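You operate a simulated robot arm through the tools that you are given. There is no shell and no other tool. Be economical: measure what you need, move in short steps, check, and stop when the job is done.

You run a simulated robot arm. Do the job below in one go: nothing can be reset, and whatever is moved stays where it is left.

TASK
Open the lower pole drawer, take the gold elbow from the inside of the lower pole drawer and put it on the grey board, then shut the drawer. Open the grey flap. Do these in any order.

The check looks at the end state, three seconds after you hand in, the way a careful person would. Anything else that was tipped, shoved, dropped, spilled or broken makes it a failure.

THE ROBOT
A 7-joint arm with a fingered hand on a trunk, on a base that drives. Base frame: it is fixed to the floor where the robot stands at the start and does not move with it; the origin is under the middle of the robot, x ahead of it, y to its left, z up. Readings come in cm, degrees, newtons and seconds.
With the tool pointing down near the work surface it reaches from about 28 to 70 cm from the robot's upright axis, wherever it stands. Its first joint turns from -166.0 to 166.0 degrees. Places, roughly: gold elbow [725, -150, 50]; grey board [375, -325, 75]; grey flap [690, 160, 80]; lower pole drawer [710, -140, 40]. Payload 4 kg.
Tool frame: the origin (TCP) lies between the finger pads and is the grasp point; the fingertips stand 2.6 cm ahead of it; z points along the fingers, y is the line along which they close. Largest opening 14.8 cm; the body of the gripper starts 7.3 cm behind the TCP. The gripper is a hand of 3 fingers: y runs from the thumb to the fingers, the wrist lies at [0, 0, -23.9] in the tool frame, and closing takes about 1.5 s.
Orientation is told as [roll, pitch, yaw] about the base's x, y, z axes, in that order, counted from this pose: with the fingers straight down and closing along the base's y, the tool's x points along the base's -x, its y along +y and its z along -z.

THE INTERFACE
- The arm moves only by the tool play_rows. Its argument "steps" is a list of rows, each a list of 7 numbers: the closure in counts, from 0 (fully open) to 255 (shut), then the shift along the tool's x, y, z in cm, then the turn, a rotation vector about the tool's x, y, z in degrees. In form: [[gripper, tx, ty, tz, ax, ay, az], ...]. A call has 1 to 20 rows; each row shifts and turns the commanded pose from where the row before left it, along the tool's axes as they then stand. Rows are played at 5 a second. More than 5 cm and 8.6 degrees between two rows, or a gripper value outside its range, and nothing of the call is played. Where a pose cannot be reached the arm comes as near as it can. A force on the tool above 40 N (or 10 N above the force at the start of the call, whichever is more), or a blocked arm, ends the call early, and 0.2 s more pass. The fingers move at their own pace (about 7.2 cm/s each) and stop on an object; they squeeze with about 26 N. The grip force told is the motor's: it shows also when the fingers shut on nothing. Time passes only in rows, and 0.2 s behind the last, so rows that do not move let the fingers close. It gives the time, the measured TCP pose, the force on the tool (base axes), the opening and the grip force at its end, in the units of the frame above (readings bear some noise), with the torque about the TCP (base axes, N m) and any sound that the robot's microphone picked up.
- Cameras (640 x 400 px; columns grow to the right, rows downward): "scene" is now at [2.08, 10.86, 133.13]; the picture's right is [-0.47, -0.88, 0.00], its down [-0.44, 0.23, -0.87] and it looks along [0.77, -0.41, -0.49] (base axes); focal length 261 px, centre (320, 200). "wrist" rides on the gripper at [6.8, -3.9, -9] in the tool frame; the picture's right is [0.50, 0.87, 0.00], its down [-0.66, 0.38, -0.65] and it looks along [-0.57, 0.33, 0.76] (tool axes); focal length 222 px, centre (320, 200). There is no depth. A picture from a camera that has moved, and an enlarged one, comes with that camera's place and axes in the base frame and with its lens.
- camera(camera): a new picture of that camera. The clock stands still meanwhile.
- lift_body(by): slides the trunk up (or, below 0, down) by that many cm; the arm and the scene camera ride with it, the base frame stays. It gives what a move gives, with no picture.
- drive_base(legs): drives the robot by 1 to 6 legs, each [ahead, left, turn to the left] in cm, cm and degrees, along the robot's own axes; the way and the turn of a leg run together, so that a leg with both is an arc; at most 150 cm and 180 degrees a leg. The arm and the cameras ride along, it lands a little off, and it stops where it bumps. It gives what a move gives.
- set_grasp(shape): the hand has 3 fingers and takes this shape, open, in about a second: jaw (thumb against the fingers, like two jaws); tri (thumb and two fingers); tip (a fingertip pinch); poke (one finger out to press); point (the index stretched); flat (the hand flat); cup (the hand cupped); fist (a fist). The gripper value then closes the fingers along that shape, each until it touches; the sizes above hold for jaw. It gives what a move gives, with no picture.
- head_to(pan, tilt): turns the head with the scene camera to pan (to the left, within 155 degrees either way) and tilt (down, from -29 to 69), counted from straight ahead of the robot. It gives what a move gives.
- inspect(camera, box): a new picture of the part [left, top, right, bottom] of that camera's present view, enlarged. The clock stands still meanwhile.
- hand_in(): hands the job in; it is judged then, once.

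Go step by step. Nothing tells you exact positions but the pictures and the camera data: compare them with the known pose of the tool, close in by small moves and look again before you grip or let go. The budget is 165 turns and 120 pictures, counting those below and the enlarged ones. Unless the task says otherwise, let go and move clear before handing in, and close with one line.

The tools are called after "Request:" as name(argument=value, ...) on one line, values as JSON. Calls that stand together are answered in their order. play_rows: Moves the arm, as the interface text tells. Its arguments: {"type":"object","properties":{"steps":{"type":"array","items":{"type":"array","items":{"type":"number"}}}},"required":["steps"]} The other tools are called the same way: lift_body (by) slides the trunk up or down; set_grasp (shape) gives the hand a shape; drive_base (legs) drives the base; head_to (pan, tilt) turns the head that bears the scene camera; camera (camera) takes a picture; inspect (camera, box) takes an enlarged picture of a part of a camera's view; hand_in () hands the job in.

At the start:

```text
clock: 0.0
eef_pos: [39.47, -20.14, 67.52]
tool_rot: [0.0, 0.0, 0.0]
wrist_force: [-0.2, -0.3, 0.7]
wrist_torque: [0.01, 0.0, -0.01]
gripper_width: 14.78
finger_force: 0.0
shape: jaw
trunk travel left (down, up): [-27.5, 31.5]
robot x, y, heading: [0.01, -0.36, -0.0]
head pan, tilt: [-28.3, 29.7]
```

scene: 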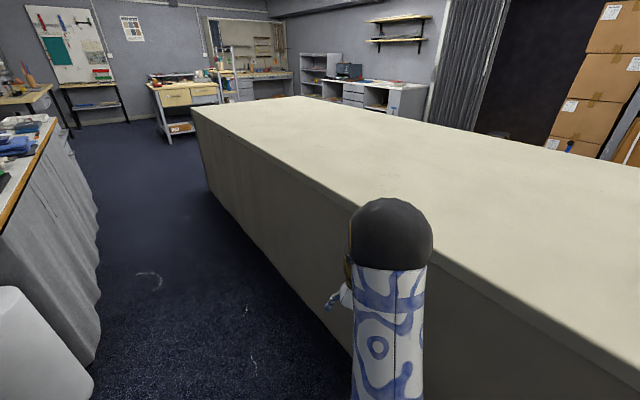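
wrist: 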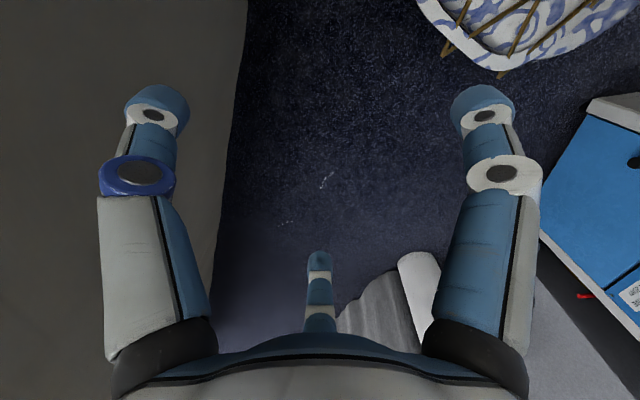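

I see a long counter ahead-right and benches far off. I'll look around with the head first.

Request:
head_to(pan=0, tilt=15)

Request:
camera(camera="scene")

Request:
inspect(camera="scene", box=[220, 100, 480, 262])

```text
clock: 0.9
eef_pos: [39.57, -20.17, 67.51]
tool_rot: [0.1, 0.0, 0.0]
wrist_force: [0.9, 0.6, 0.0]
wrist_torque: [0.0, -0.04, -0.03]
gripper_width: 14.79
finger_force: 0.1
shape: jaw
trunk travel left (down, up): [-27.5, 31.5]
robot x, y, heading: [0.39, -0.28, -0.0]
head pan, tilt: [0.0, 15.0]
```

```text
117 pictures are left
camera scene: at [3.45, 15.14, 135.49], right [0.0, -1.0, 0.0], down [-0.26, 0.0, -0.97], along [0.97, 0.0, -0.26], focal length 261 px, centre (320, 200)
```

scene: 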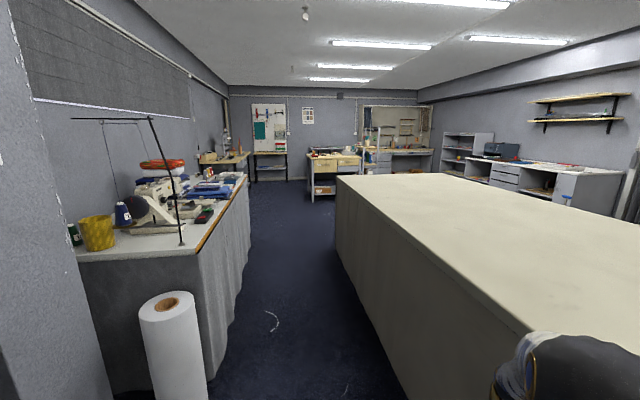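

```text
2.46 times, centred on (350, 181) of scene
camera zoom: at [3.45, 15.14, 135.49], right [0.0, -1.0, 0.0], down [-0.26, 0.0, -0.97], along [0.97, 0.0, -0.26], focal length 642 px, centre (246, 247)
```

zoom: 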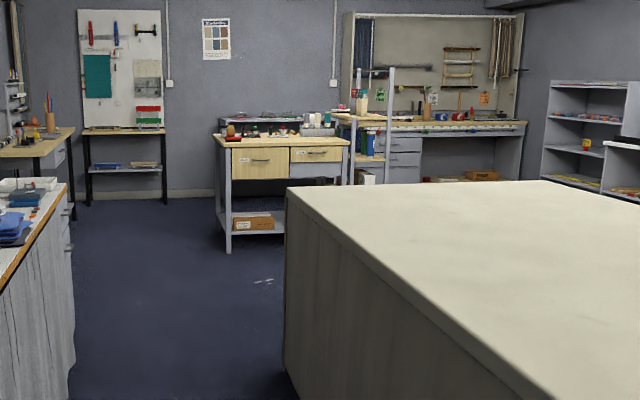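

The drawers are at the far workbench straight on, the flap appears near the wall left of it, and the board is on the right-hand desk. The aisle slants a bit to the left, so I'll tuck the arm in to the middle before driving.

Request:
play_rows(steps=[[0, 1.5, 4, 0, 0, 0, 0], [0, 1.5, 4, 0, 0, 0, 0], [0, 1.5, 4, 0, 0, 0, 0], [0, 1.5, 4, 0, 0, 0, 0], [0, 0, 4, 0, 0, 0, 0]])

Request:
head_to(pan=0, tilt=45)

Request:
camera(camera="scene")

```text
clock: 2.1
eef_pos: [33.46, -0.23, 67.7]
tool_rot: [0.0, -0.1, -0.1]
wrist_force: [1.2, -0.1, 0.2]
wrist_torque: [0.01, 0.01, 0.0]
gripper_width: 14.79
finger_force: 0.0
shape: jaw
trunk travel left (down, up): [-27.5, 31.5]
robot x, y, heading: [0.05, 0.72, -0.1]
head pan, tilt: [0.0, 15.0]
```

```text
clock: 3.1
eef_pos: [33.46, -0.26, 67.67]
tool_rot: [0.0, 0.0, 0.0]
wrist_force: [-1.2, -0.2, 0.3]
wrist_torque: [0.02, 0.02, -0.01]
gripper_width: 14.78
finger_force: 0.0
shape: jaw
trunk travel left (down, up): [-27.5, 31.5]
robot x, y, heading: [0.02, -0.18, -0.2]
head pan, tilt: [0.0, 45.0]
```

```text
115 pictures are left
camera scene: at [2.24, 15.15, 130.82], right [0.0, -1.0, 0.0], down [-0.71, 0.0, -0.71], along [0.71, 0.0, -0.71], focal length 261 px, centre (320, 200)
```

scene: 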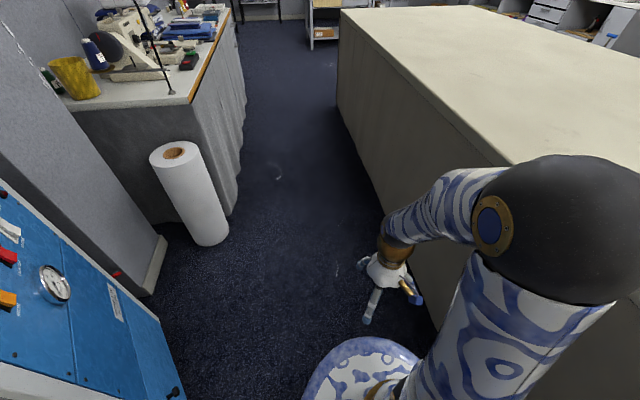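

The aisle looks wide enough (about 100 cm). I'll drive along its middle line.

Request:
drive_base(legs=[[20, 20, 0], [65, 5, 6], [150, 4, 0], [50, 0, 0]])

Request:
head_to(pan=-10, tilt=20)

Request:
camera(camera="scene")

```text
refused: leg 3 is longer than a leg can be; nothing moved
```

```text
clock: 4.0
eef_pos: [33.49, -0.27, 67.69]
tool_rot: [0.0, -0.1, 0.0]
wrist_force: [0.5, 0.6, 0.3]
wrist_torque: [0.01, 0.02, 0.02]
gripper_width: 14.81
finger_force: 0.1
shape: jaw
trunk travel left (down, up): [-27.5, 31.5]
robot x, y, heading: [-0.11, -0.13, 0.1]
head pan, tilt: [-10.0, 20.0]
```

```text
114 pictures are left
camera scene: at [3.27, 13.54, 134.68], right [-0.17, -0.98, 0.0], down [-0.34, 0.06, -0.94], along [0.93, -0.16, -0.34], focal length 261 px, centre (320, 200)
```

scene: 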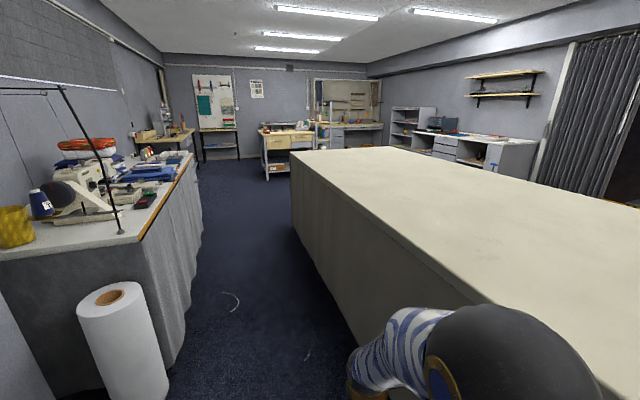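

The third leg was slightly too long, so I'll split it and drive again.

Request:
drive_base(legs=[[20, 20, 0], [65, 5, 6], [100, 3, 0], [100, 2, 0]])

Request:
camera(camera="scene")

```text
clock: 18.7
eef_pos: [315.1, 58.57, 67.68]
tool_rot: [0.0, 0.0, 6.9]
wrist_force: [-0.4, -0.2, 0.4]
wrist_torque: [-0.03, 0.0, -0.01]
gripper_width: 14.81
finger_force: 0.0
shape: jaw
trunk travel left (down, up): [-27.5, 31.5]
robot x, y, heading: [282.09, 54.86, 6.7]
head pan, tilt: [-10.0, 20.0]
```

```text
113 pictures are left
camera scene: at [283.43, 68.72, 134.68], right [-0.06, -1.0, 0.0], down [-0.34, 0.02, -0.94], along [0.94, -0.05, -0.34], focal length 261 px, centre (320, 200)
```

scene: 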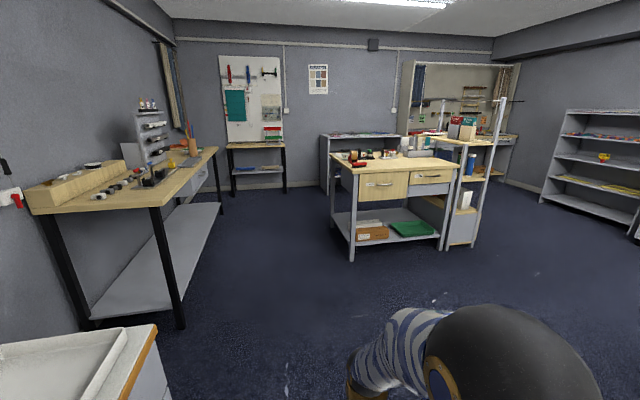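

Now past the counter. I'll zoom in on the two far target areas.

Request:
inspect(camera="scene", box=[340, 60, 540, 260])

Request:
inspect(camera="scene", box=[180, 60, 380, 210])

```text
2.00 times, centred on (440, 160) of scene
camera zoom: at [283.43, 68.72, 134.68], right [-0.06, -1.0, 0.0], down [-0.34, 0.02, -0.94], along [0.94, -0.05, -0.34], focal length 522 px, centre (80, 280)
```

zoom: 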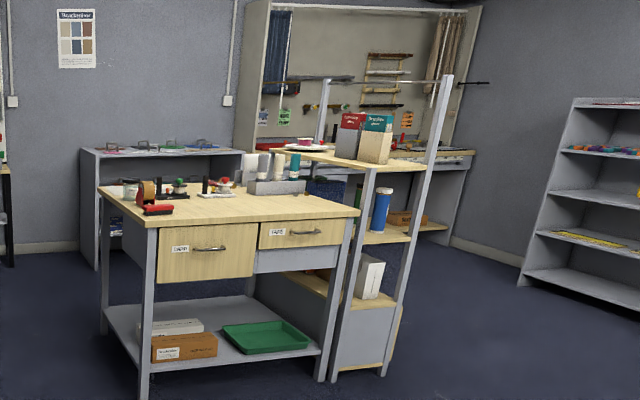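

```text
2.67 times, centred on (280, 135) of scene
camera zoom: at [283.43, 68.72, 134.68], right [-0.06, -1.0, 0.0], down [-0.34, 0.02, -0.94], along [0.94, -0.05, -0.34], focal length 695 px, centre (427, 373)
```

zoom: 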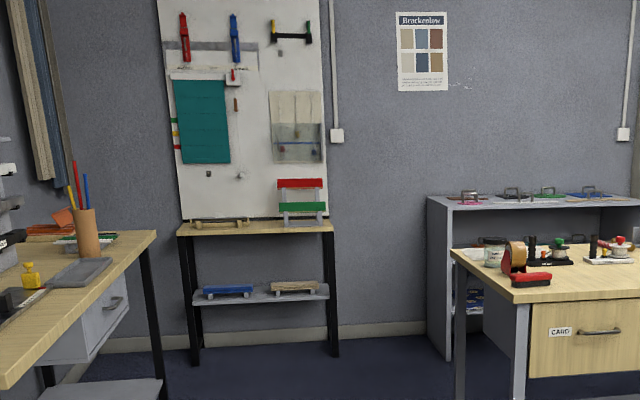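

The flap should be on or near the black stand below the white panel at the far wall. I'll drive closer to it down the left side.

Request:
drive_base(legs=[[120, 4, 0], [120, 8, 0]])

Request:
head_to(pan=10, tilt=25)

Request:
camera(camera="scene")

Request:
inspect(camera="scene", box=[190, 60, 450, 222])

```text
clock: 30.6
eef_pos: [554.93, 101.97, 67.7]
tool_rot: [0.0, -0.1, 7.1]
wrist_force: [-0.3, 0.4, 0.0]
wrist_torque: [-0.02, 0.01, 0.0]
gripper_width: 14.79
finger_force: 0.1
shape: jaw
trunk travel left (down, up): [-27.5, 31.5]
robot x, y, heading: [521.78, 97.74, 7.0]
head pan, tilt: [-10.0, 20.0]
```

```text
clock: 31.4
eef_pos: [554.87, 101.97, 67.64]
tool_rot: [0.0, 0.1, 7.0]
wrist_force: [-0.7, -0.7, 0.2]
wrist_torque: [0.04, -0.03, 0.02]
gripper_width: 14.77
finger_force: 0.1
shape: jaw
trunk travel left (down, up): [-27.5, 31.5]
robot x, y, heading: [521.37, 98.05, 7.0]
head pan, tilt: [10.0, 25.0]
```

```text
110 pictures are left
camera scene: at [522.71, 115.04, 133.88], right [0.29, -0.96, 0.0], down [-0.4, -0.12, -0.91], along [0.87, 0.27, -0.42], focal length 261 px, centre (320, 200)
```

scene: 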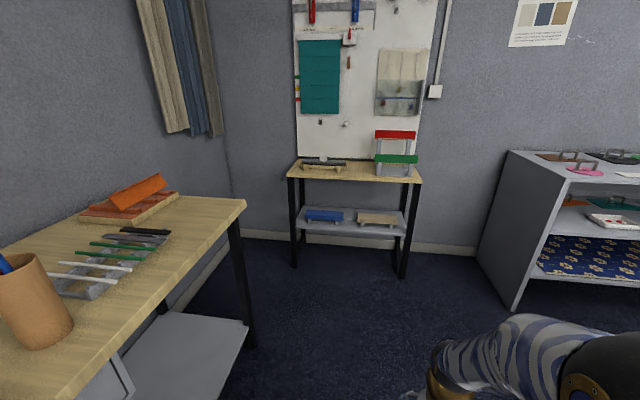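

```text
2.46 times, centred on (320, 141) of scene
camera zoom: at [522.71, 115.04, 133.88], right [0.29, -0.96, 0.0], down [-0.4, -0.12, -0.91], along [0.87, 0.27, -0.42], focal length 642 px, centre (320, 345)
```

zoom: 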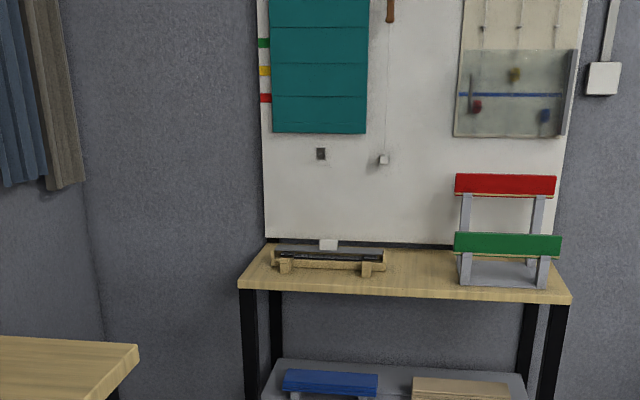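

The wooden frame with a grey lid on the black stand (about x 680, y 162, z 82) looks like the grey flap. I'll raise the trunk and drive up to it.

Request:
lift_body(by=28)

Request:
drive_base(legs=[[100, 22, 0]])

Request:
head_to(pan=20, tilt=50)

Request:
camera(camera="scene")

Request:
camera(camera="wrist")

```text
clock: 34.3
eef_pos: [554.96, 101.96, 95.68]
tool_rot: [0.0, 0.0, 7.1]
wrist_force: [-0.3, -0.9, 0.0]
wrist_torque: [0.02, 0.05, 0.0]
gripper_width: 14.77
finger_force: 0.0
shape: jaw
trunk travel left (down, up): [-55.5, 3.5]
robot x, y, heading: [521.42, 97.79, 6.9]
head pan, tilt: [10.0, 25.0]
```

```text
clock: 39.6
eef_pos: [652.09, 136.3, 95.6]
tool_rot: [-0.1, 0.0, 7.2]
wrist_force: [-0.4, -1.0, 0.0]
wrist_torque: [-0.02, 0.01, 0.0]
gripper_width: 14.77
finger_force: 0.2
shape: jaw
trunk travel left (down, up): [-55.5, 3.5]
robot x, y, heading: [618.63, 132.28, 7.1]
head pan, tilt: [10.0, 25.0]
```

```text
clock: 40.5
eef_pos: [652.17, 136.4, 95.78]
tool_rot: [0.0, 0.1, 7.3]
wrist_force: [0.1, 0.2, 0.1]
wrist_torque: [0.01, 0.01, -0.01]
gripper_width: 14.78
finger_force: 0.1
shape: jaw
trunk travel left (down, up): [-55.5, 3.5]
robot x, y, heading: [618.92, 132.38, 7.1]
head pan, tilt: [20.0, 50.0]
```

```text
108 pictures are left
camera scene: at [617.98, 150.16, 158.13], right [0.46, -0.89, 0.0], down [-0.68, -0.35, -0.64], along [0.57, 0.29, -0.77], focal length 261 px, centre (320, 200)
```

scene: 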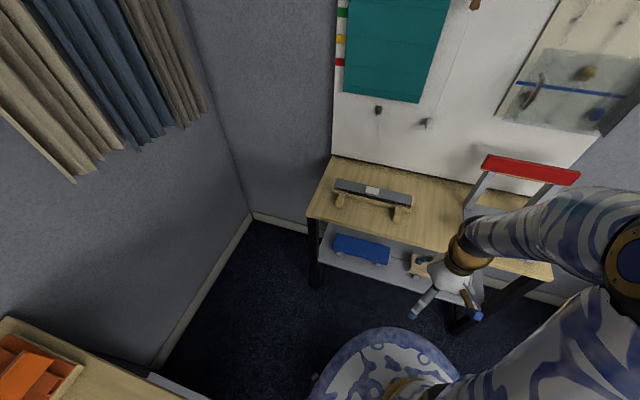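

```text
107 pictures are left
camera wrist: at [645.82, 131.64, 104.69], right [-0.61, 0.8, 0.0], down [0.6, 0.46, 0.65], along [0.52, 0.4, -0.76], focal length 222 px, centre (320, 200)
```

wrist: 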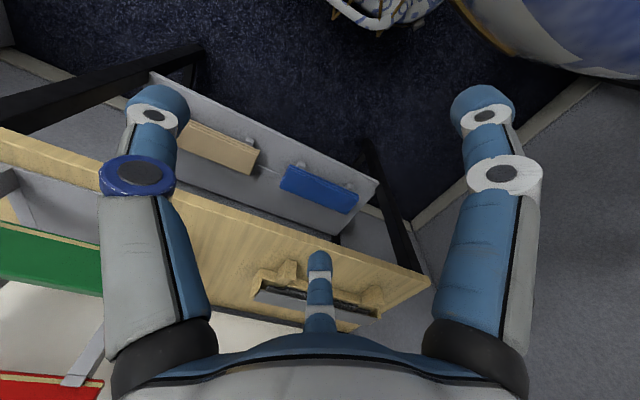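

Request:
inspect(camera="scene", box=[300, 150, 460, 250])

Request:
inspect(camera="wrist", box=[220, 220, 400, 340])

```text
4.00 times, centred on (380, 200) of scene
camera zoom: at [617.98, 150.16, 158.13], right [0.46, -0.89, 0.0], down [-0.68, -0.35, -0.64], along [0.57, 0.29, -0.77], focal length 1043 px, centre (80, 200)
```

zoom: 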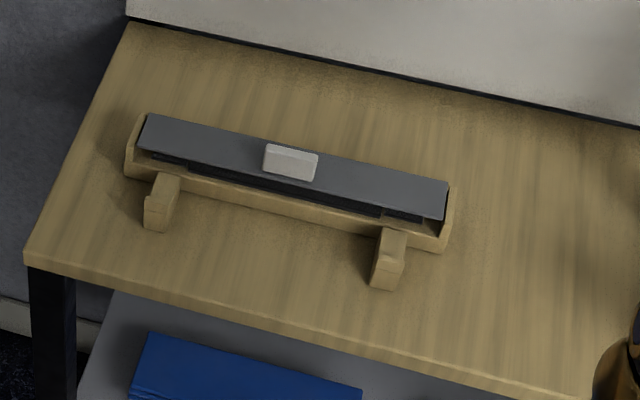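

```text
3.33 times, centred on (310, 280) of wrist
camera zoom: at [645.82, 131.64, 104.69], right [-0.61, 0.8, 0.0], down [0.6, 0.46, 0.65], along [0.52, 0.4, -0.76], focal length 740 px, centre (353, -67)
```

zoom: 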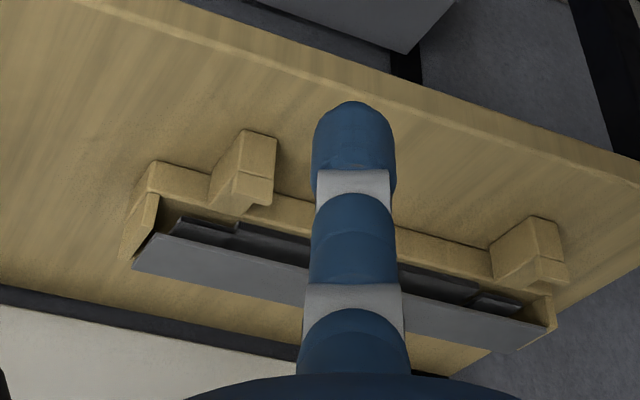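

The flap is a 29 x 4.5 cm grey lid at z≈84 with a white tab in its middle at about (685, 162). I'll move the hand above it for a closer look at how it hinges.

Request:
play_rows(steps=[[0, -4, 2.5, 0, 0, 0, 0], [0, -4, 2.5, 0, 0, 0, 0], [0, -4, 2.5, 0, 0, 0, 0], [0, -4, 2.5, 0, 0, 0, 0], [0, -4, 2.5, 0, 0, 0, 0]])

Request:
camera(camera="wrist")

Request:
inspect(camera="scene", box=[300, 150, 460, 250])

```text
clock: 41.7
eef_pos: [670.42, 151.62, 95.74]
tool_rot: [0.0, 0.0, 7.4]
wrist_force: [-0.4, 0.5, -0.5]
wrist_torque: [-0.01, 0.03, 0.02]
gripper_width: 14.78
finger_force: 0.1
shape: jaw
trunk travel left (down, up): [-55.5, 3.5]
robot x, y, heading: [618.88, 132.75, 7.4]
head pan, tilt: [20.0, 50.0]
```

```text
104 pictures are left
camera wrist: at [664.2, 146.92, 104.75], right [-0.61, 0.8, 0.0], down [0.6, 0.46, 0.65], along [0.52, 0.4, -0.76], focal length 222 px, centre (320, 200)
```

wrist: 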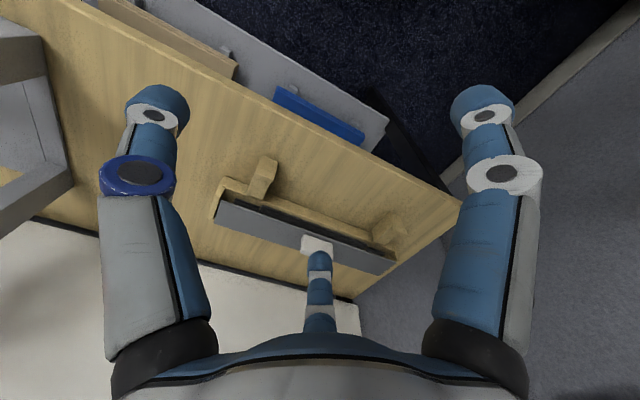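

```text
4.00 times, centred on (380, 200) of scene
camera zoom: at [618.03, 150.2, 158.12], right [0.46, -0.89, 0.0], down [-0.68, -0.35, -0.64], along [0.57, 0.29, -0.77], focal length 1043 px, centre (80, 200)
```

zoom: 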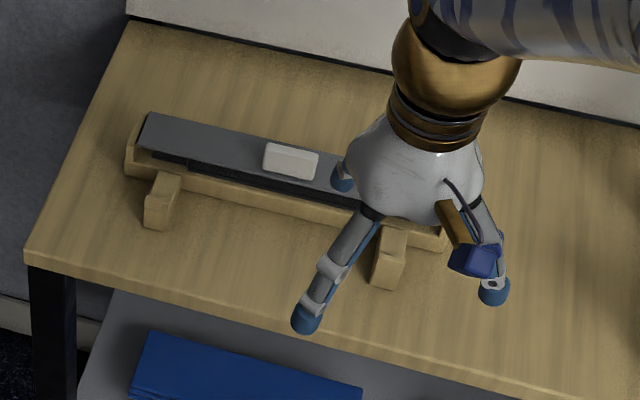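

Request:
inspect(camera="wrist", box=[200, 140, 420, 290])

```text
2.67 times, centred on (310, 215) of wrist
camera zoom: at [664.2, 146.92, 104.75], right [-0.61, 0.8, 0.0], down [0.6, 0.46, 0.65], along [0.52, 0.4, -0.76], focal length 592 px, centre (347, 160)
```

zoom: 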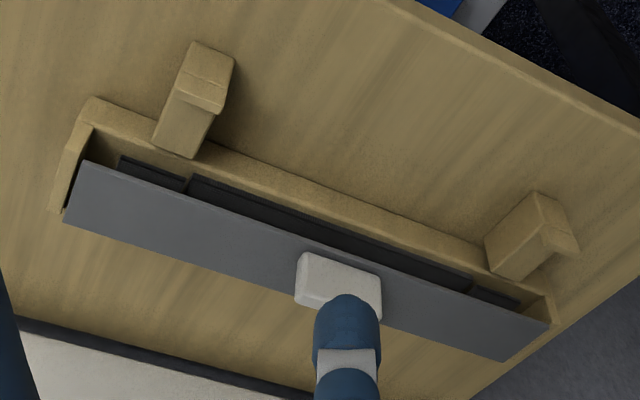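

I need to see which edge is hinged, so I'll retract and lower the trunk for a low-angle look.

Request:
play_rows(steps=[[0, 4.5, -2.5, 0, 0, 0, 0], [0, 4.5, -2.5, 0, 0, 0, 0], [0, 4.5, -2.5, 0, 0, 0, 0], [0, 4.5, -2.5, 0, 0, 0, 0], [0, 4, -2.5, 0, 0, 0, 0]])

Request:
lift_body(by=-48)

Request:
head_to(pan=8, tilt=20)

Request:
camera(camera="scene")

```text
refused: row 1 steps farther than a row can; nothing moved
```

```text
refused: -48 is not a number from -40 to 40
```

```text
clock: 42.6
eef_pos: [670.41, 151.56, 95.81]
tool_rot: [0.1, 0.0, 7.2]
wrist_force: [-0.3, 0.4, -1.9]
wrist_torque: [0.01, -0.01, 0.0]
gripper_width: 14.79
finger_force: 0.1
shape: jaw
trunk travel left (down, up): [-55.5, 3.5]
robot x, y, heading: [619.1, 132.18, 7.4]
head pan, tilt: [8.0, 20.0]
```

```text
101 pictures are left
camera scene: at [620.13, 149.1, 162.67], right [0.26, -0.96, 0.0], down [-0.33, -0.09, -0.94], along [0.91, 0.25, -0.34], focal length 261 px, centre (320, 200)
```

scene: 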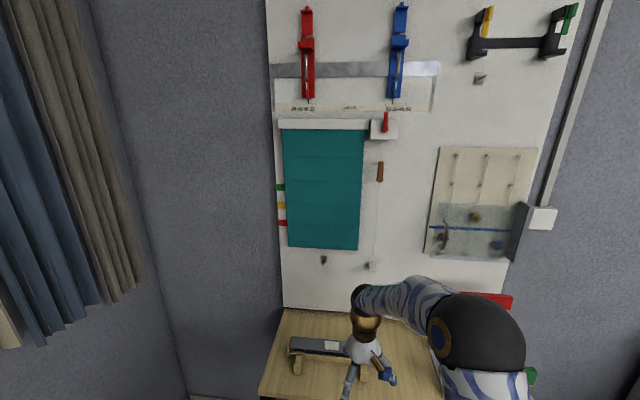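

The move was refused (step too long). I'll retract with shorter steps, then lower.

Request:
play_rows(steps=[[0, 4, -2.5, 0, 0, 0, 0], [0, 4, -2.5, 0, 0, 0, 0], [0, 4, -2.5, 0, 0, 0, 0], [0, 4, -2.5, 0, 0, 0, 0], [0, 4, -2.5, 0, 0, 0, 0]])

```text
clock: 43.9
eef_pos: [651.97, 136.37, 95.83]
tool_rot: [0.0, -0.1, 7.3]
wrist_force: [0.2, 0.0, 0.7]
wrist_torque: [-0.02, 0.05, 0.01]
gripper_width: 14.76
finger_force: 0.0
shape: jaw
trunk travel left (down, up): [-55.5, 3.5]
robot x, y, heading: [619.08, 132.46, 7.2]
head pan, tilt: [8.0, 20.0]
```

Request:
lift_body(by=-40)

Request:
head_to(pan=8, tilt=20)

Request:
camera(camera="scene")

```text
clock: 47.7
eef_pos: [652.1, 136.36, 55.81]
tool_rot: [-0.1, 0.0, 7.3]
wrist_force: [0.1, 0.0, -0.3]
wrist_torque: [0.01, 0.04, 0.01]
gripper_width: 14.79
finger_force: 0.1
shape: jaw
trunk travel left (down, up): [-15.5, 43.5]
robot x, y, heading: [618.88, 132.64, 7.3]
head pan, tilt: [8.0, 20.0]
```

```text
clock: 48.3
eef_pos: [652.1, 136.25, 55.88]
tool_rot: [0.0, 0.1, 7.3]
wrist_force: [0.4, 0.7, 0.2]
wrist_torque: [0.0, -0.02, 0.02]
gripper_width: 14.79
finger_force: 0.1
shape: jaw
trunk travel left (down, up): [-15.5, 43.5]
robot x, y, heading: [619.21, 132.57, 7.2]
head pan, tilt: [8.0, 20.0]
```

```text
100 pictures are left
camera scene: at [620.11, 149.09, 122.68], right [0.26, -0.96, 0.0], down [-0.33, -0.09, -0.94], along [0.91, 0.25, -0.34], focal length 261 px, centre (320, 200)
```

scene: 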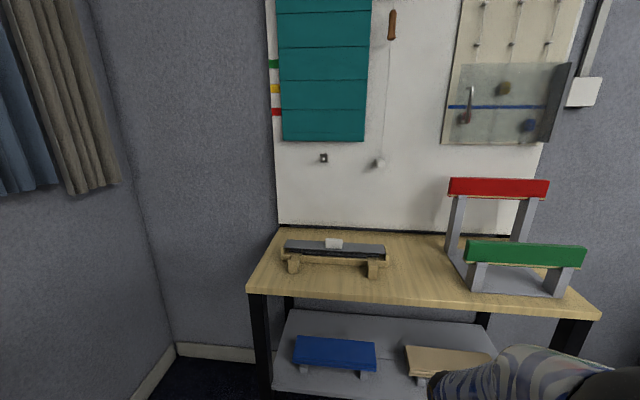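

Request:
inspect(camera="scene", box=[270, 225, 400, 290])

Request:
inspect(camera="scene", box=[270, 160, 600, 380])

```text
4.92 times, centred on (335, 258) of scene
camera zoom: at [620.11, 149.09, 122.68], right [0.26, -0.96, 0.0], down [-0.33, -0.09, -0.94], along [0.91, 0.25, -0.34], focal length 1284 px, centre (246, -83)
```

zoom: 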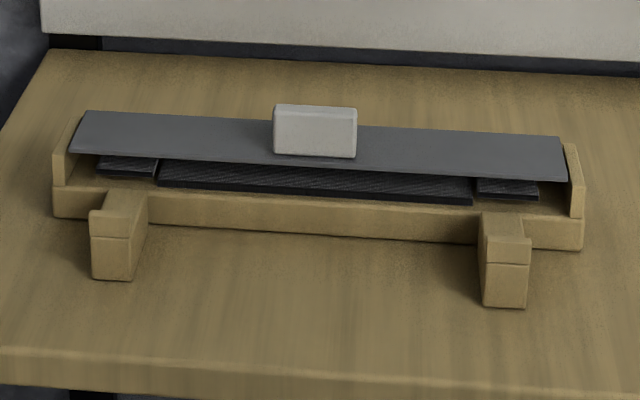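

```text
1.82 times, centred on (435, 270) of scene
camera zoom: at [620.11, 149.09, 122.68], right [0.26, -0.96, 0.0], down [-0.33, -0.09, -0.94], along [0.91, 0.25, -0.34], focal length 474 px, centre (111, 73)
```

zoom: 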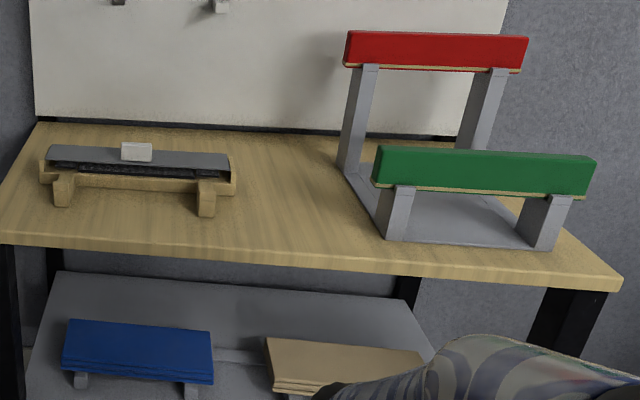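

Now it's clear: the lid carries an upright white handle near its front edge with a gap below, so it's hinged at the back. I'll pinch the handle across its 4.8 cm width and swing it up; first look at the pinch shape.

Request:
lift_body(by=40)

Request:
set_grasp(shape="tip")

Request:
camera(camera="wrist")

```text
clock: 52.1
eef_pos: [651.99, 136.39, 95.89]
tool_rot: [0.1, -0.1, 7.2]
wrist_force: [0.0, 0.0, 0.2]
wrist_torque: [0.0, 0.01, -0.01]
gripper_width: 14.8
finger_force: 0.1
shape: jaw
trunk travel left (down, up): [-55.5, 3.5]
robot x, y, heading: [618.78, 132.57, 7.1]
head pan, tilt: [8.0, 20.0]
```

```text
clock: 53.0
eef_pos: [652.1, 136.33, 95.82]
tool_rot: [0.0, 0.0, 7.3]
wrist_force: [0.0, -0.1, 0.2]
wrist_torque: [0.01, 0.01, -0.01]
gripper_width: 14.8
finger_force: 0.1
shape: tip
trunk travel left (down, up): [-55.5, 3.5]
robot x, y, heading: [618.92, 132.21, 7.3]
head pan, tilt: [8.0, 20.0]
```

```text
97 pictures are left
camera wrist: at [645.74, 131.68, 104.84], right [-0.61, 0.8, 0.0], down [0.6, 0.46, 0.65], along [0.52, 0.4, -0.76], focal length 222 px, centre (320, 200)
```

wrist: 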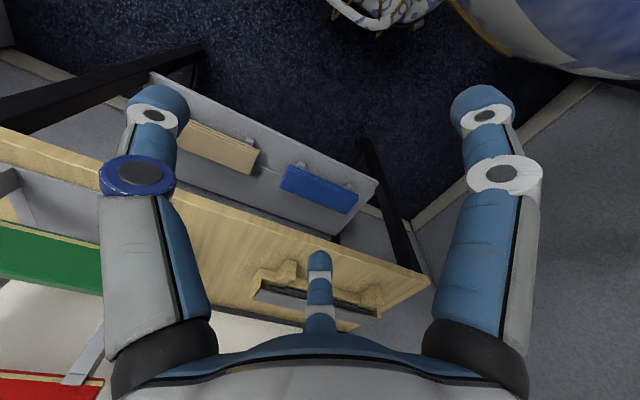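

Request:
play_rows(steps=[[130, 0, 0, 0, 0, 0, 0], [130, 0, 0, 0, 0, 0, 0], [130, 0, 0, 0, 0, 0, 0], [130, 0, 0, 0, 0, 0, 0], [130, 0, 0, 0, 0, 0, 0]])

Request:
camera(camera="wrist")

Request:
set_grasp(shape="poke")

Request:
camera(camera="wrist")

```text
clock: 54.2
eef_pos: [652.03, 136.42, 95.79]
tool_rot: [0.0, 0.0, 7.3]
wrist_force: [0.6, 0.1, 0.2]
wrist_torque: [0.01, -0.01, -0.01]
gripper_width: 7.33
finger_force: 0.1
shape: tip
trunk travel left (down, up): [-55.5, 3.5]
robot x, y, heading: [618.58, 132.37, 7.3]
head pan, tilt: [8.0, 20.0]
```

```text
96 pictures are left
camera wrist: at [645.74, 131.68, 104.84], right [-0.61, 0.8, 0.0], down [0.6, 0.46, 0.65], along [0.52, 0.4, -0.76], focal length 222 px, centre (320, 200)
```

wrist: 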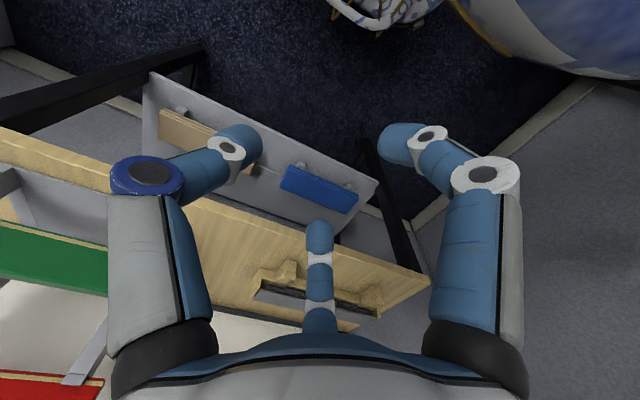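

```text
clock: 55.1
eef_pos: [651.96, 136.34, 95.85]
tool_rot: [0.0, 0.1, 7.3]
wrist_force: [0.0, -0.2, 0.1]
wrist_torque: [0.0, 0.0, 0.01]
gripper_width: 0.0
finger_force: 0.0
shape: poke
trunk travel left (down, up): [-55.5, 3.5]
robot x, y, heading: [619.31, 132.5, 7.2]
head pan, tilt: [8.0, 20.0]
```

```text
95 pictures are left
camera wrist: at [645.74, 131.68, 104.84], right [-0.61, 0.8, 0.0], down [0.6, 0.46, 0.65], along [0.52, 0.4, -0.76], focal length 222 px, centre (320, 200)
```

wrist: 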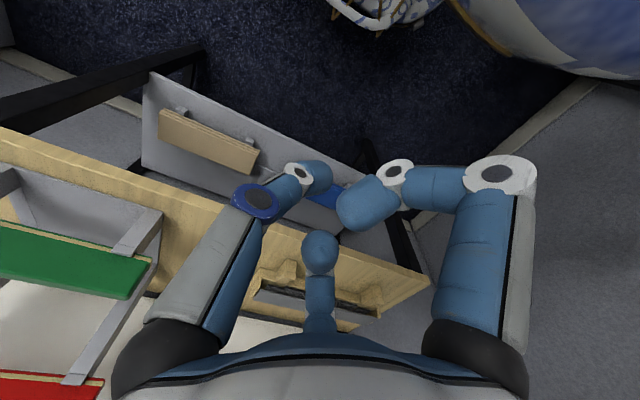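

The hand's fingers converge radially, so a fully closed hand makes a good poker. I'll close it and bring it in front of the handle, to push the handle's upper part back and up.

Request:
set_grasp(shape="jaw")

Request:
play_rows(steps=[[255, 0, 0, 0, 0, 0, 0], [255, 0, 0, 0, 0, 0, 0], [255, -3.9, 2.7, 0, 0, 0, 0], [255, -3.9, 2.7, 0, 0, 0, 0], [255, -3.9, 2.7, 0, 0, 0, 0], [255, -3.9, 2.7, 0, 0, 0, 0], [255, -3.9, 2.7, 0, 0, 0, 0], [255, -3.9, 2.7, 0, 0, 0, 0], [255, -3.9, 2.7, 0, 0, 0, 0], [255, -3.2, 2.7, 0, 0, 0, 0], [255, 0, 0, 0, 0, 0, 0]])

Request:
head_to(pan=22, tilt=46)

Request:
inspect(camera="scene", box=[240, 130, 400, 230])

Request:
camera(camera="wrist")

```text
clock: 56.0
eef_pos: [652.17, 136.23, 95.88]
tool_rot: [0.0, 0.0, 7.3]
wrist_force: [-0.2, -0.1, -0.3]
wrist_torque: [-0.01, 0.02, -0.03]
gripper_width: 14.76
finger_force: 0.0
shape: jaw
trunk travel left (down, up): [-55.5, 3.5]
robot x, y, heading: [619.14, 132.12, 7.4]
head pan, tilt: [8.0, 20.0]
```

```text
clock: 58.4
eef_pos: [679.63, 161.36, 95.76]
tool_rot: [0.1, 0.1, 7.3]
wrist_force: [-0.3, 0.0, -1.1]
wrist_torque: [0.0, 0.01, -0.01]
gripper_width: 0.01
finger_force: 26.3
shape: jaw
trunk travel left (down, up): [-55.5, 3.5]
robot x, y, heading: [618.42, 132.23, 7.7]
head pan, tilt: [8.0, 20.0]
```

```text
clock: 59.3
eef_pos: [679.63, 161.63, 95.8]
tool_rot: [0.0, 0.0, 7.3]
wrist_force: [0.8, 0.1, 0.7]
wrist_torque: [0.01, 0.0, 0.0]
gripper_width: 0.0
finger_force: 26.3
shape: jaw
trunk travel left (down, up): [-55.5, 3.5]
robot x, y, heading: [618.43, 132.28, 7.4]
head pan, tilt: [22.0, 46.0]
```

```text
4.00 times, centred on (320, 180) of scene
camera zoom: at [618.17, 150.58, 158.68], right [0.49, -0.87, 0.0], down [-0.63, -0.35, -0.7], along [0.61, 0.34, -0.72], focal length 1043 px, centre (320, 280)
```

zoom: 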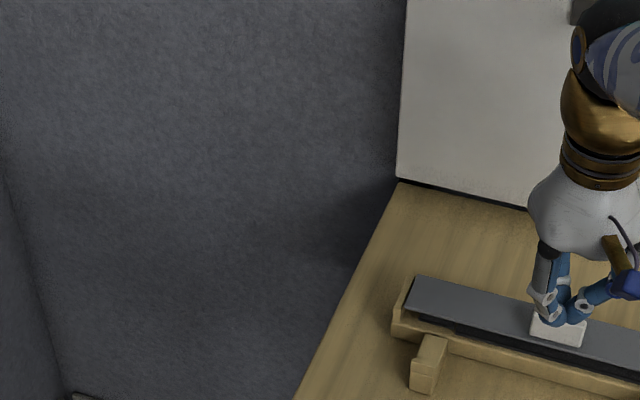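

```text
93 pictures are left
camera wrist: at [673.34, 156.88, 104.77], right [-0.61, 0.8, 0.0], down [0.6, 0.46, 0.65], along [0.52, 0.4, -0.76], focal length 222 px, centre (320, 200)
```

wrist: 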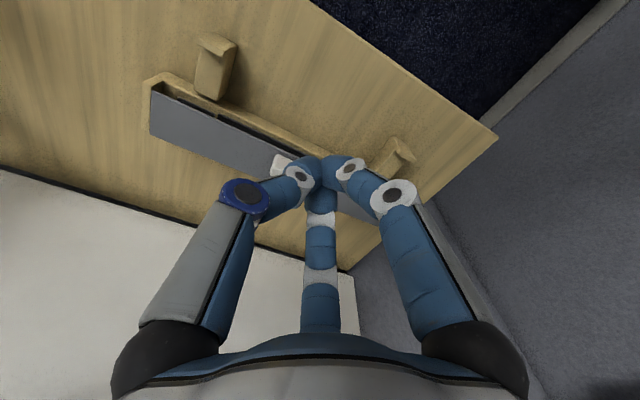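

The closed fingertips are just in front of the handle. Lowering until the tips are level with the handle.

Request:
play_rows(steps=[[255, 0, 0.8, 3, 0, 0, 0], [255, 0, 0, 3, 0, 0, 0], [255, 0, 0, 2, 0, 0, 0], [255, 0, 0, 0, 0, 0, 0]])

Request:
head_to(pan=32, tilt=50)

Request:
head_to(pan=10, tilt=46)

Request:
inspect(camera="scene", box=[240, 130, 400, 230])

Request:
inspect(camera="wrist", box=[130, 50, 450, 250])

```text
clock: 60.3
eef_pos: [679.47, 162.49, 87.68]
tool_rot: [0.0, 0.0, 7.4]
wrist_force: [0.5, 0.1, 0.3]
wrist_torque: [-0.01, 0.0, -0.02]
gripper_width: 0.0
finger_force: 26.2
shape: jaw
trunk travel left (down, up): [-55.5, 3.5]
robot x, y, heading: [619.0, 132.01, 7.1]
head pan, tilt: [22.0, 46.0]
```

```text
clock: 61.0
eef_pos: [679.47, 162.57, 87.85]
tool_rot: [-0.1, -0.1, 7.3]
wrist_force: [-0.7, 0.3, 0.3]
wrist_torque: [0.0, 0.0, -0.02]
gripper_width: 0.0
finger_force: 26.2
shape: jaw
trunk travel left (down, up): [-55.5, 3.5]
robot x, y, heading: [618.99, 132.49, 7.2]
head pan, tilt: [32.0, 50.0]
```

```text
clock: 61.9
eef_pos: [679.44, 162.48, 87.76]
tool_rot: [-0.1, 0.0, 7.2]
wrist_force: [0.0, -1.1, 0.2]
wrist_torque: [-0.01, 0.02, 0.01]
gripper_width: 0.0
finger_force: 26.4
shape: jaw
trunk travel left (down, up): [-55.5, 3.5]
robot x, y, heading: [618.72, 132.28, 7.6]
head pan, tilt: [10.0, 46.0]
```

```text
4.00 times, centred on (320, 180) of scene
camera zoom: at [618.83, 149.05, 158.67], right [0.3, -0.95, 0.0], down [-0.69, -0.21, -0.69], along [0.66, 0.21, -0.72], focal length 1043 px, centre (320, 280)
```

zoom: 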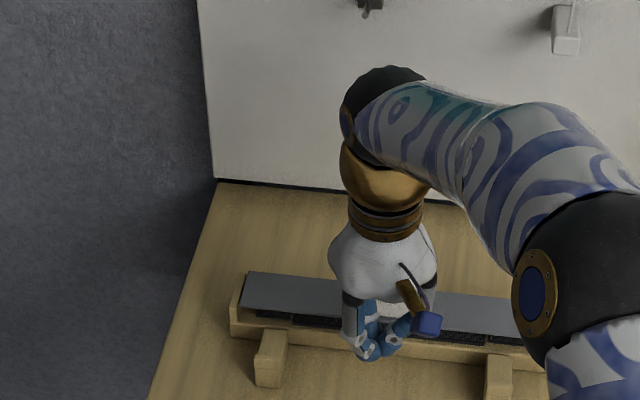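

```text
2.00 times, centred on (290, 150) of wrist
camera zoom: at [673.16, 157.79, 96.78], right [-0.61, 0.8, 0.0], down [0.6, 0.46, 0.65], along [0.52, 0.4, -0.76], focal length 444 px, centre (380, 300)
```

zoom: 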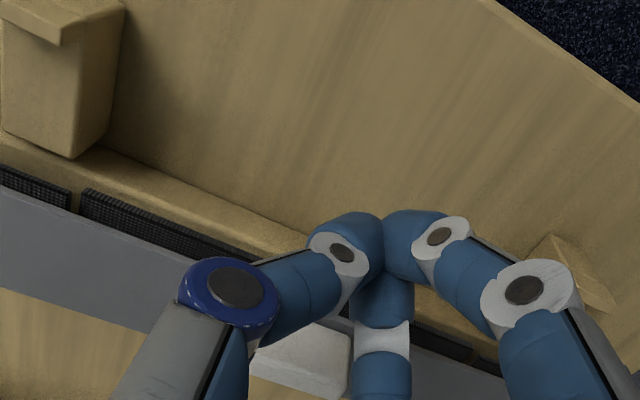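

Tips are in front of the handle. Pushing gently back toward the wall, watching force.

Request:
play_rows(steps=[[255, -1, 0, 0, 0, 0, 0], [255, -1, 0, 0, 0, 0, 0], [255, -1, 0, 0, 0, 0, 0], [255, -1, 0, 0, 0, 0, 0], [255, 0, 0, 0, 0, 0, 0]])

Request:
inspect(camera="scene", box=[280, 170, 400, 245])

```text
clock: 63.1
eef_pos: [683.32, 163.11, 87.81]
tool_rot: [0.0, 0.0, 7.2]
wrist_force: [0.5, -0.2, -0.5]
wrist_torque: [0.03, 0.0, 0.0]
gripper_width: 0.0
finger_force: 26.0
shape: jaw
trunk travel left (down, up): [-55.5, 3.5]
robot x, y, heading: [618.91, 132.34, 7.2]
head pan, tilt: [10.0, 46.0]
```

```text
5.33 times, centred on (340, 208) of scene
camera zoom: at [618.84, 149.04, 158.67], right [0.3, -0.95, 0.0], down [-0.69, -0.21, -0.69], along [0.66, 0.21, -0.72], focal length 1391 px, centre (213, 160)
```

zoom: 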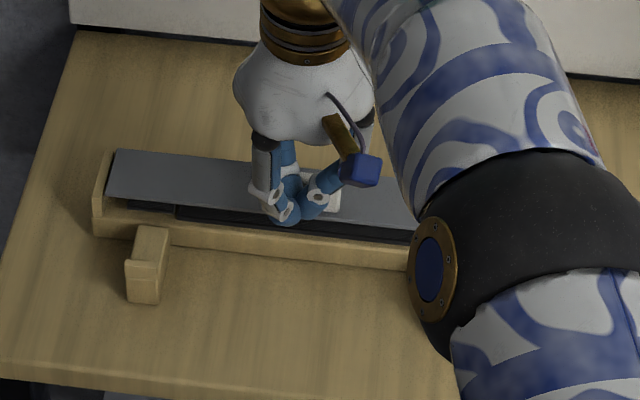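

Request:
play_rows(steps=[[255, -0.7, -0.5, 0, 0, 0, 0], [255, -0.7, -0.5, 0, 0, 0, 0], [255, -0.7, 0, 0, 0, 0, 0], [255, -0.7, 0, 0, 0, 0, 0], [255, 0, 0, 0, 0, 0, 0]])

Request:
inspect(camera="scene", box=[280, 170, 400, 245])

```text
clock: 64.3
eef_pos: [684.73, 161.75, 87.73]
tool_rot: [0.0, -0.1, 7.2]
wrist_force: [-1.9, 0.6, 4.4]
wrist_torque: [0.03, -0.03, 0.05]
gripper_width: 0.01
finger_force: 26.3
shape: jaw
out of reach, approached as far as the arm can: row 2, 3, 4
trunk travel left (down, up): [-55.5, 3.5]
robot x, y, heading: [618.85, 132.49, 7.3]
head pan, tilt: [10.0, 46.0]
```

```text
5.33 times, centred on (340, 208) of scene
camera zoom: at [618.79, 149.02, 158.67], right [0.3, -0.95, 0.0], down [-0.69, -0.21, -0.69], along [0.66, 0.21, -0.72], focal length 1391 px, centre (213, 160)
```

zoom: 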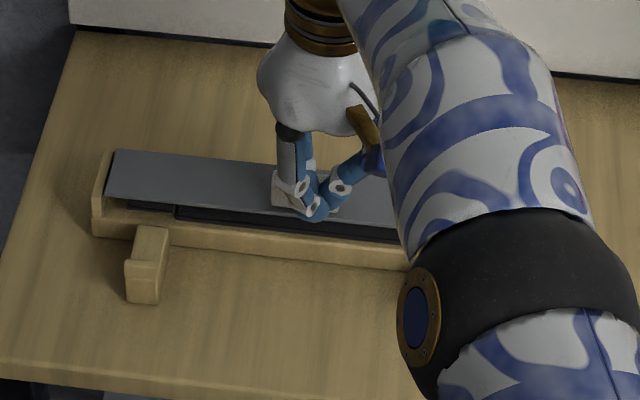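

I'm at arm's reach limit. I'll lift off, pull the hand back, and drive the base 14 cm closer.

Request:
play_rows(steps=[[255, 2, 0, -3, 0, 0, 0], [255, 3, 0, -3, 0, 0, 0], [255, 4, 0, 0, 0, 0, 0], [255, 4, 0, 0, 0, 0, 0], [255, 4, 0, 0, 0, 0, 0]])

Request:
drive_base(legs=[[14, 3, 0]])

Request:
head_to(pan=10, tilt=50)

Request:
camera(camera="scene")

```text
clock: 65.5
eef_pos: [667.77, 159.54, 93.97]
tool_rot: [0.0, -0.1, 7.3]
wrist_force: [-0.5, 0.7, -0.5]
wrist_torque: [0.01, 0.01, 0.03]
gripper_width: 0.0
finger_force: 25.7
shape: jaw
trunk travel left (down, up): [-55.5, 3.5]
robot x, y, heading: [618.92, 132.25, 7.2]
head pan, tilt: [10.0, 46.0]
```

```text
clock: 66.8
eef_pos: [681.6, 164.49, 93.95]
tool_rot: [0.1, 0.0, 7.3]
wrist_force: [0.5, -0.4, 0.7]
wrist_torque: [0.02, 0.01, 0.02]
gripper_width: 0.0
finger_force: 26.1
shape: jaw
trunk travel left (down, up): [-55.5, 3.5]
robot x, y, heading: [632.54, 137.01, 7.4]
head pan, tilt: [10.0, 46.0]
```

```text
clock: 67.5
eef_pos: [681.47, 164.32, 94.06]
tool_rot: [0.0, 0.0, 7.5]
wrist_force: [0.0, -0.1, 0.4]
wrist_torque: [0.02, 0.02, -0.03]
gripper_width: 0.0
finger_force: 25.5
shape: jaw
trunk travel left (down, up): [-55.5, 3.5]
robot x, y, heading: [632.55, 136.96, 7.4]
head pan, tilt: [10.0, 50.0]
```

```text
88 pictures are left
camera scene: at [632.12, 153.7, 158.12], right [0.3, -0.95, 0.0], down [-0.73, -0.23, -0.64], along [0.61, 0.19, -0.77], focal length 261 px, centre (320, 200)
```

scene: 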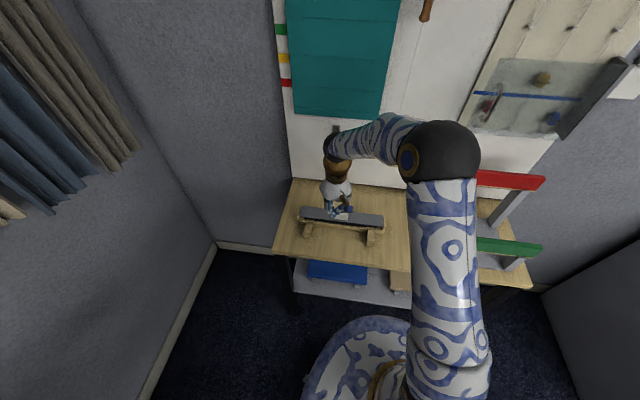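

Base is closer. I'll tilt the hand so the fingertips point forward (better for pushing under the handle), then descend in front of it.

Request:
play_rows(steps=[[255, 3, -2, 0, 0, 0, 0], [255, 0, 0, 0, 0, -8, 0], [255, 0, 0, 0, 0, -8, 0], [255, 0, 0, 0, 0, -8, 0], [255, 0, 0, 0, 0, -8, 0], [255, 0, 0, 0, 0, 0, 0]])

Request:
play_rows(steps=[[255, 1.1, 0, 1.7, 0, 0, 0], [255, 1.1, 0, 1.7, 0, 0, 0], [255, 1.3, 0, 2.1, 0, 0, 0], [255, 0, 0, 0, 0, 0, 0]])

Request:
inspect(camera="scene", box=[280, 170, 400, 245])

```text
clock: 68.9
eef_pos: [678.89, 162.0, 94.01]
tool_rot: [0.1, -32.0, 7.4]
wrist_force: [0.2, -0.6, 0.3]
wrist_torque: [0.03, 0.03, 0.0]
gripper_width: 0.01
finger_force: 25.7
shape: jaw
trunk travel left (down, up): [-55.5, 3.5]
robot x, y, heading: [632.65, 137.14, 7.6]
head pan, tilt: [10.0, 50.0]
```

```text
clock: 69.9
eef_pos: [678.75, 162.09, 87.67]
tool_rot: [0.0, -31.9, 7.4]
wrist_force: [-0.3, 0.9, -0.2]
wrist_torque: [-0.02, 0.02, 0.0]
gripper_width: 0.0
finger_force: 26.0
shape: jaw
trunk travel left (down, up): [-55.5, 3.5]
robot x, y, heading: [632.37, 137.54, 7.5]
head pan, tilt: [10.0, 50.0]
```

```text
5.33 times, centred on (340, 208) of scene
camera zoom: at [632.11, 153.71, 158.12], right [0.3, -0.95, 0.0], down [-0.73, -0.23, -0.64], along [0.61, 0.19, -0.77], focal length 1391 px, centre (213, 160)
```

zoom: 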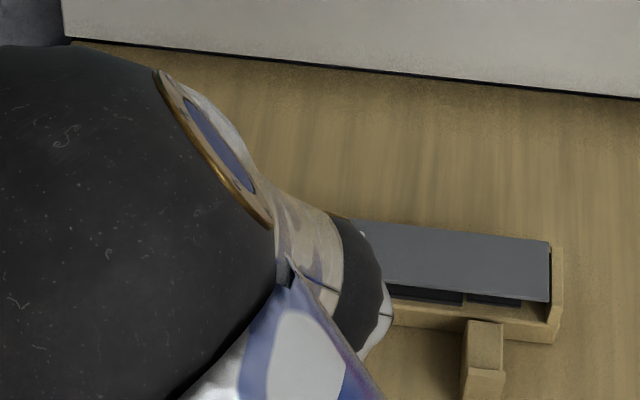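

The arm blocks the scene view now, so I'll use the wrist camera while pushing.

Request:
camera(camera="wrist")

Request:
play_rows(steps=[[255, -0.85, 0, 0.53, 0, 0, 0], [255, -0.85, 0, 0.53, 0, 0, 0], [255, -0.85, 0, 0.53, 0, 0, 0], [255, -0.85, 0, 0.53, 0, 0, 0], [255, -0.85, 0, 0.53, 0, 0, 0], [255, -0.85, 0, 0.53, 0, 0, 0], [255, 0, 0, 0, 0, 0, 0]])

Request:
camera(camera="wrist")

```text
86 pictures are left
camera wrist: at [668.72, 156.91, 91.68], right [-0.53, 0.8, -0.27], down [0.16, 0.4, 0.9], along [0.83, 0.44, -0.34], focal length 222 px, centre (320, 200)
```

wrist: 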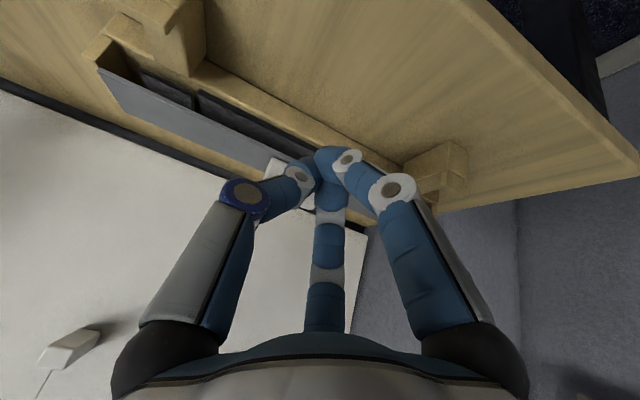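

```text
clock: 71.5
eef_pos: [684.64, 162.85, 87.49]
tool_rot: [0.0, -31.9, 7.3]
wrist_force: [-1.0, 0.4, 0.1]
wrist_torque: [0.0, -0.02, -0.01]
gripper_width: 0.0
finger_force: 25.6
shape: jaw
trunk travel left (down, up): [-55.5, 3.5]
robot x, y, heading: [632.46, 137.05, 7.4]
head pan, tilt: [10.0, 50.0]
```

```text
85 pictures are left
camera wrist: at [674.65, 157.69, 91.55], right [-0.53, 0.8, -0.27], down [0.16, 0.4, 0.9], along [0.83, 0.44, -0.34], focal length 222 px, centre (320, 200)
```

wrist: 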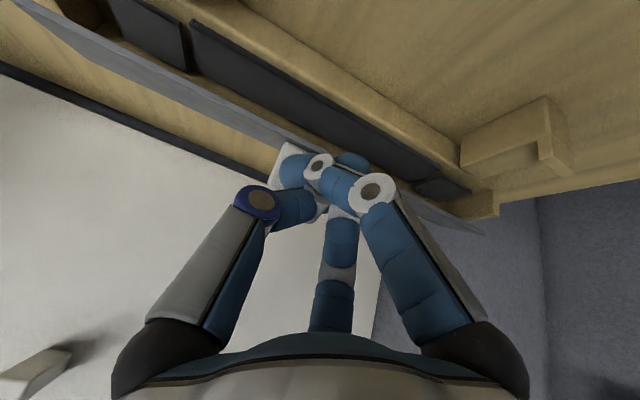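

The flap is swinging up with little force. Continuing back and up along the arc.

Request:
play_rows(steps=[[255, -0.86, 0, -0.05, 0, 0, 0], [255, -0.86, 0, -0.05, 0, 0, 0], [255, -0.86, 0, -0.05, 0, 0, 0], [255, -0.86, 0, -0.05, 0, 0, 0], [255, -0.86, 0, -0.05, 0, 0, 0], [255, 0, 0, 0, 0, 0, 0]])

Request:
camera(camera="wrist")

```text
clock: 72.9
eef_pos: [688.21, 163.37, 90.01]
tool_rot: [0.1, -32.0, 7.4]
wrist_force: [-0.2, 0.4, -0.7]
wrist_torque: [-0.02, 0.03, -0.01]
gripper_width: 0.0
finger_force: 25.5
shape: jaw
trunk travel left (down, up): [-55.5, 3.5]
robot x, y, heading: [632.54, 137.24, 7.6]
head pan, tilt: [10.0, 50.0]
```

```text
84 pictures are left
camera wrist: at [678.27, 158.14, 94.02], right [-0.53, 0.8, -0.27], down [0.16, 0.4, 0.9], along [0.83, 0.44, -0.34], focal length 222 px, centre (320, 200)
```

wrist: 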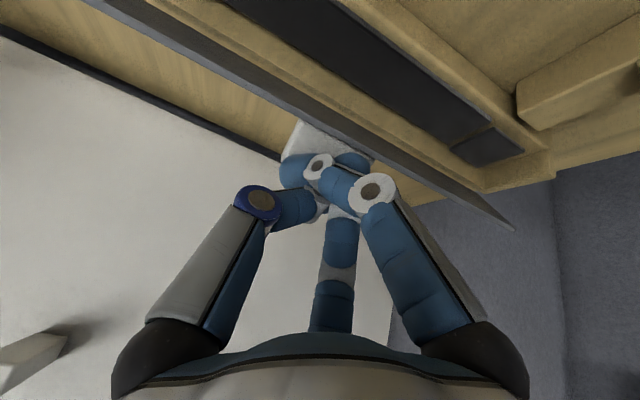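

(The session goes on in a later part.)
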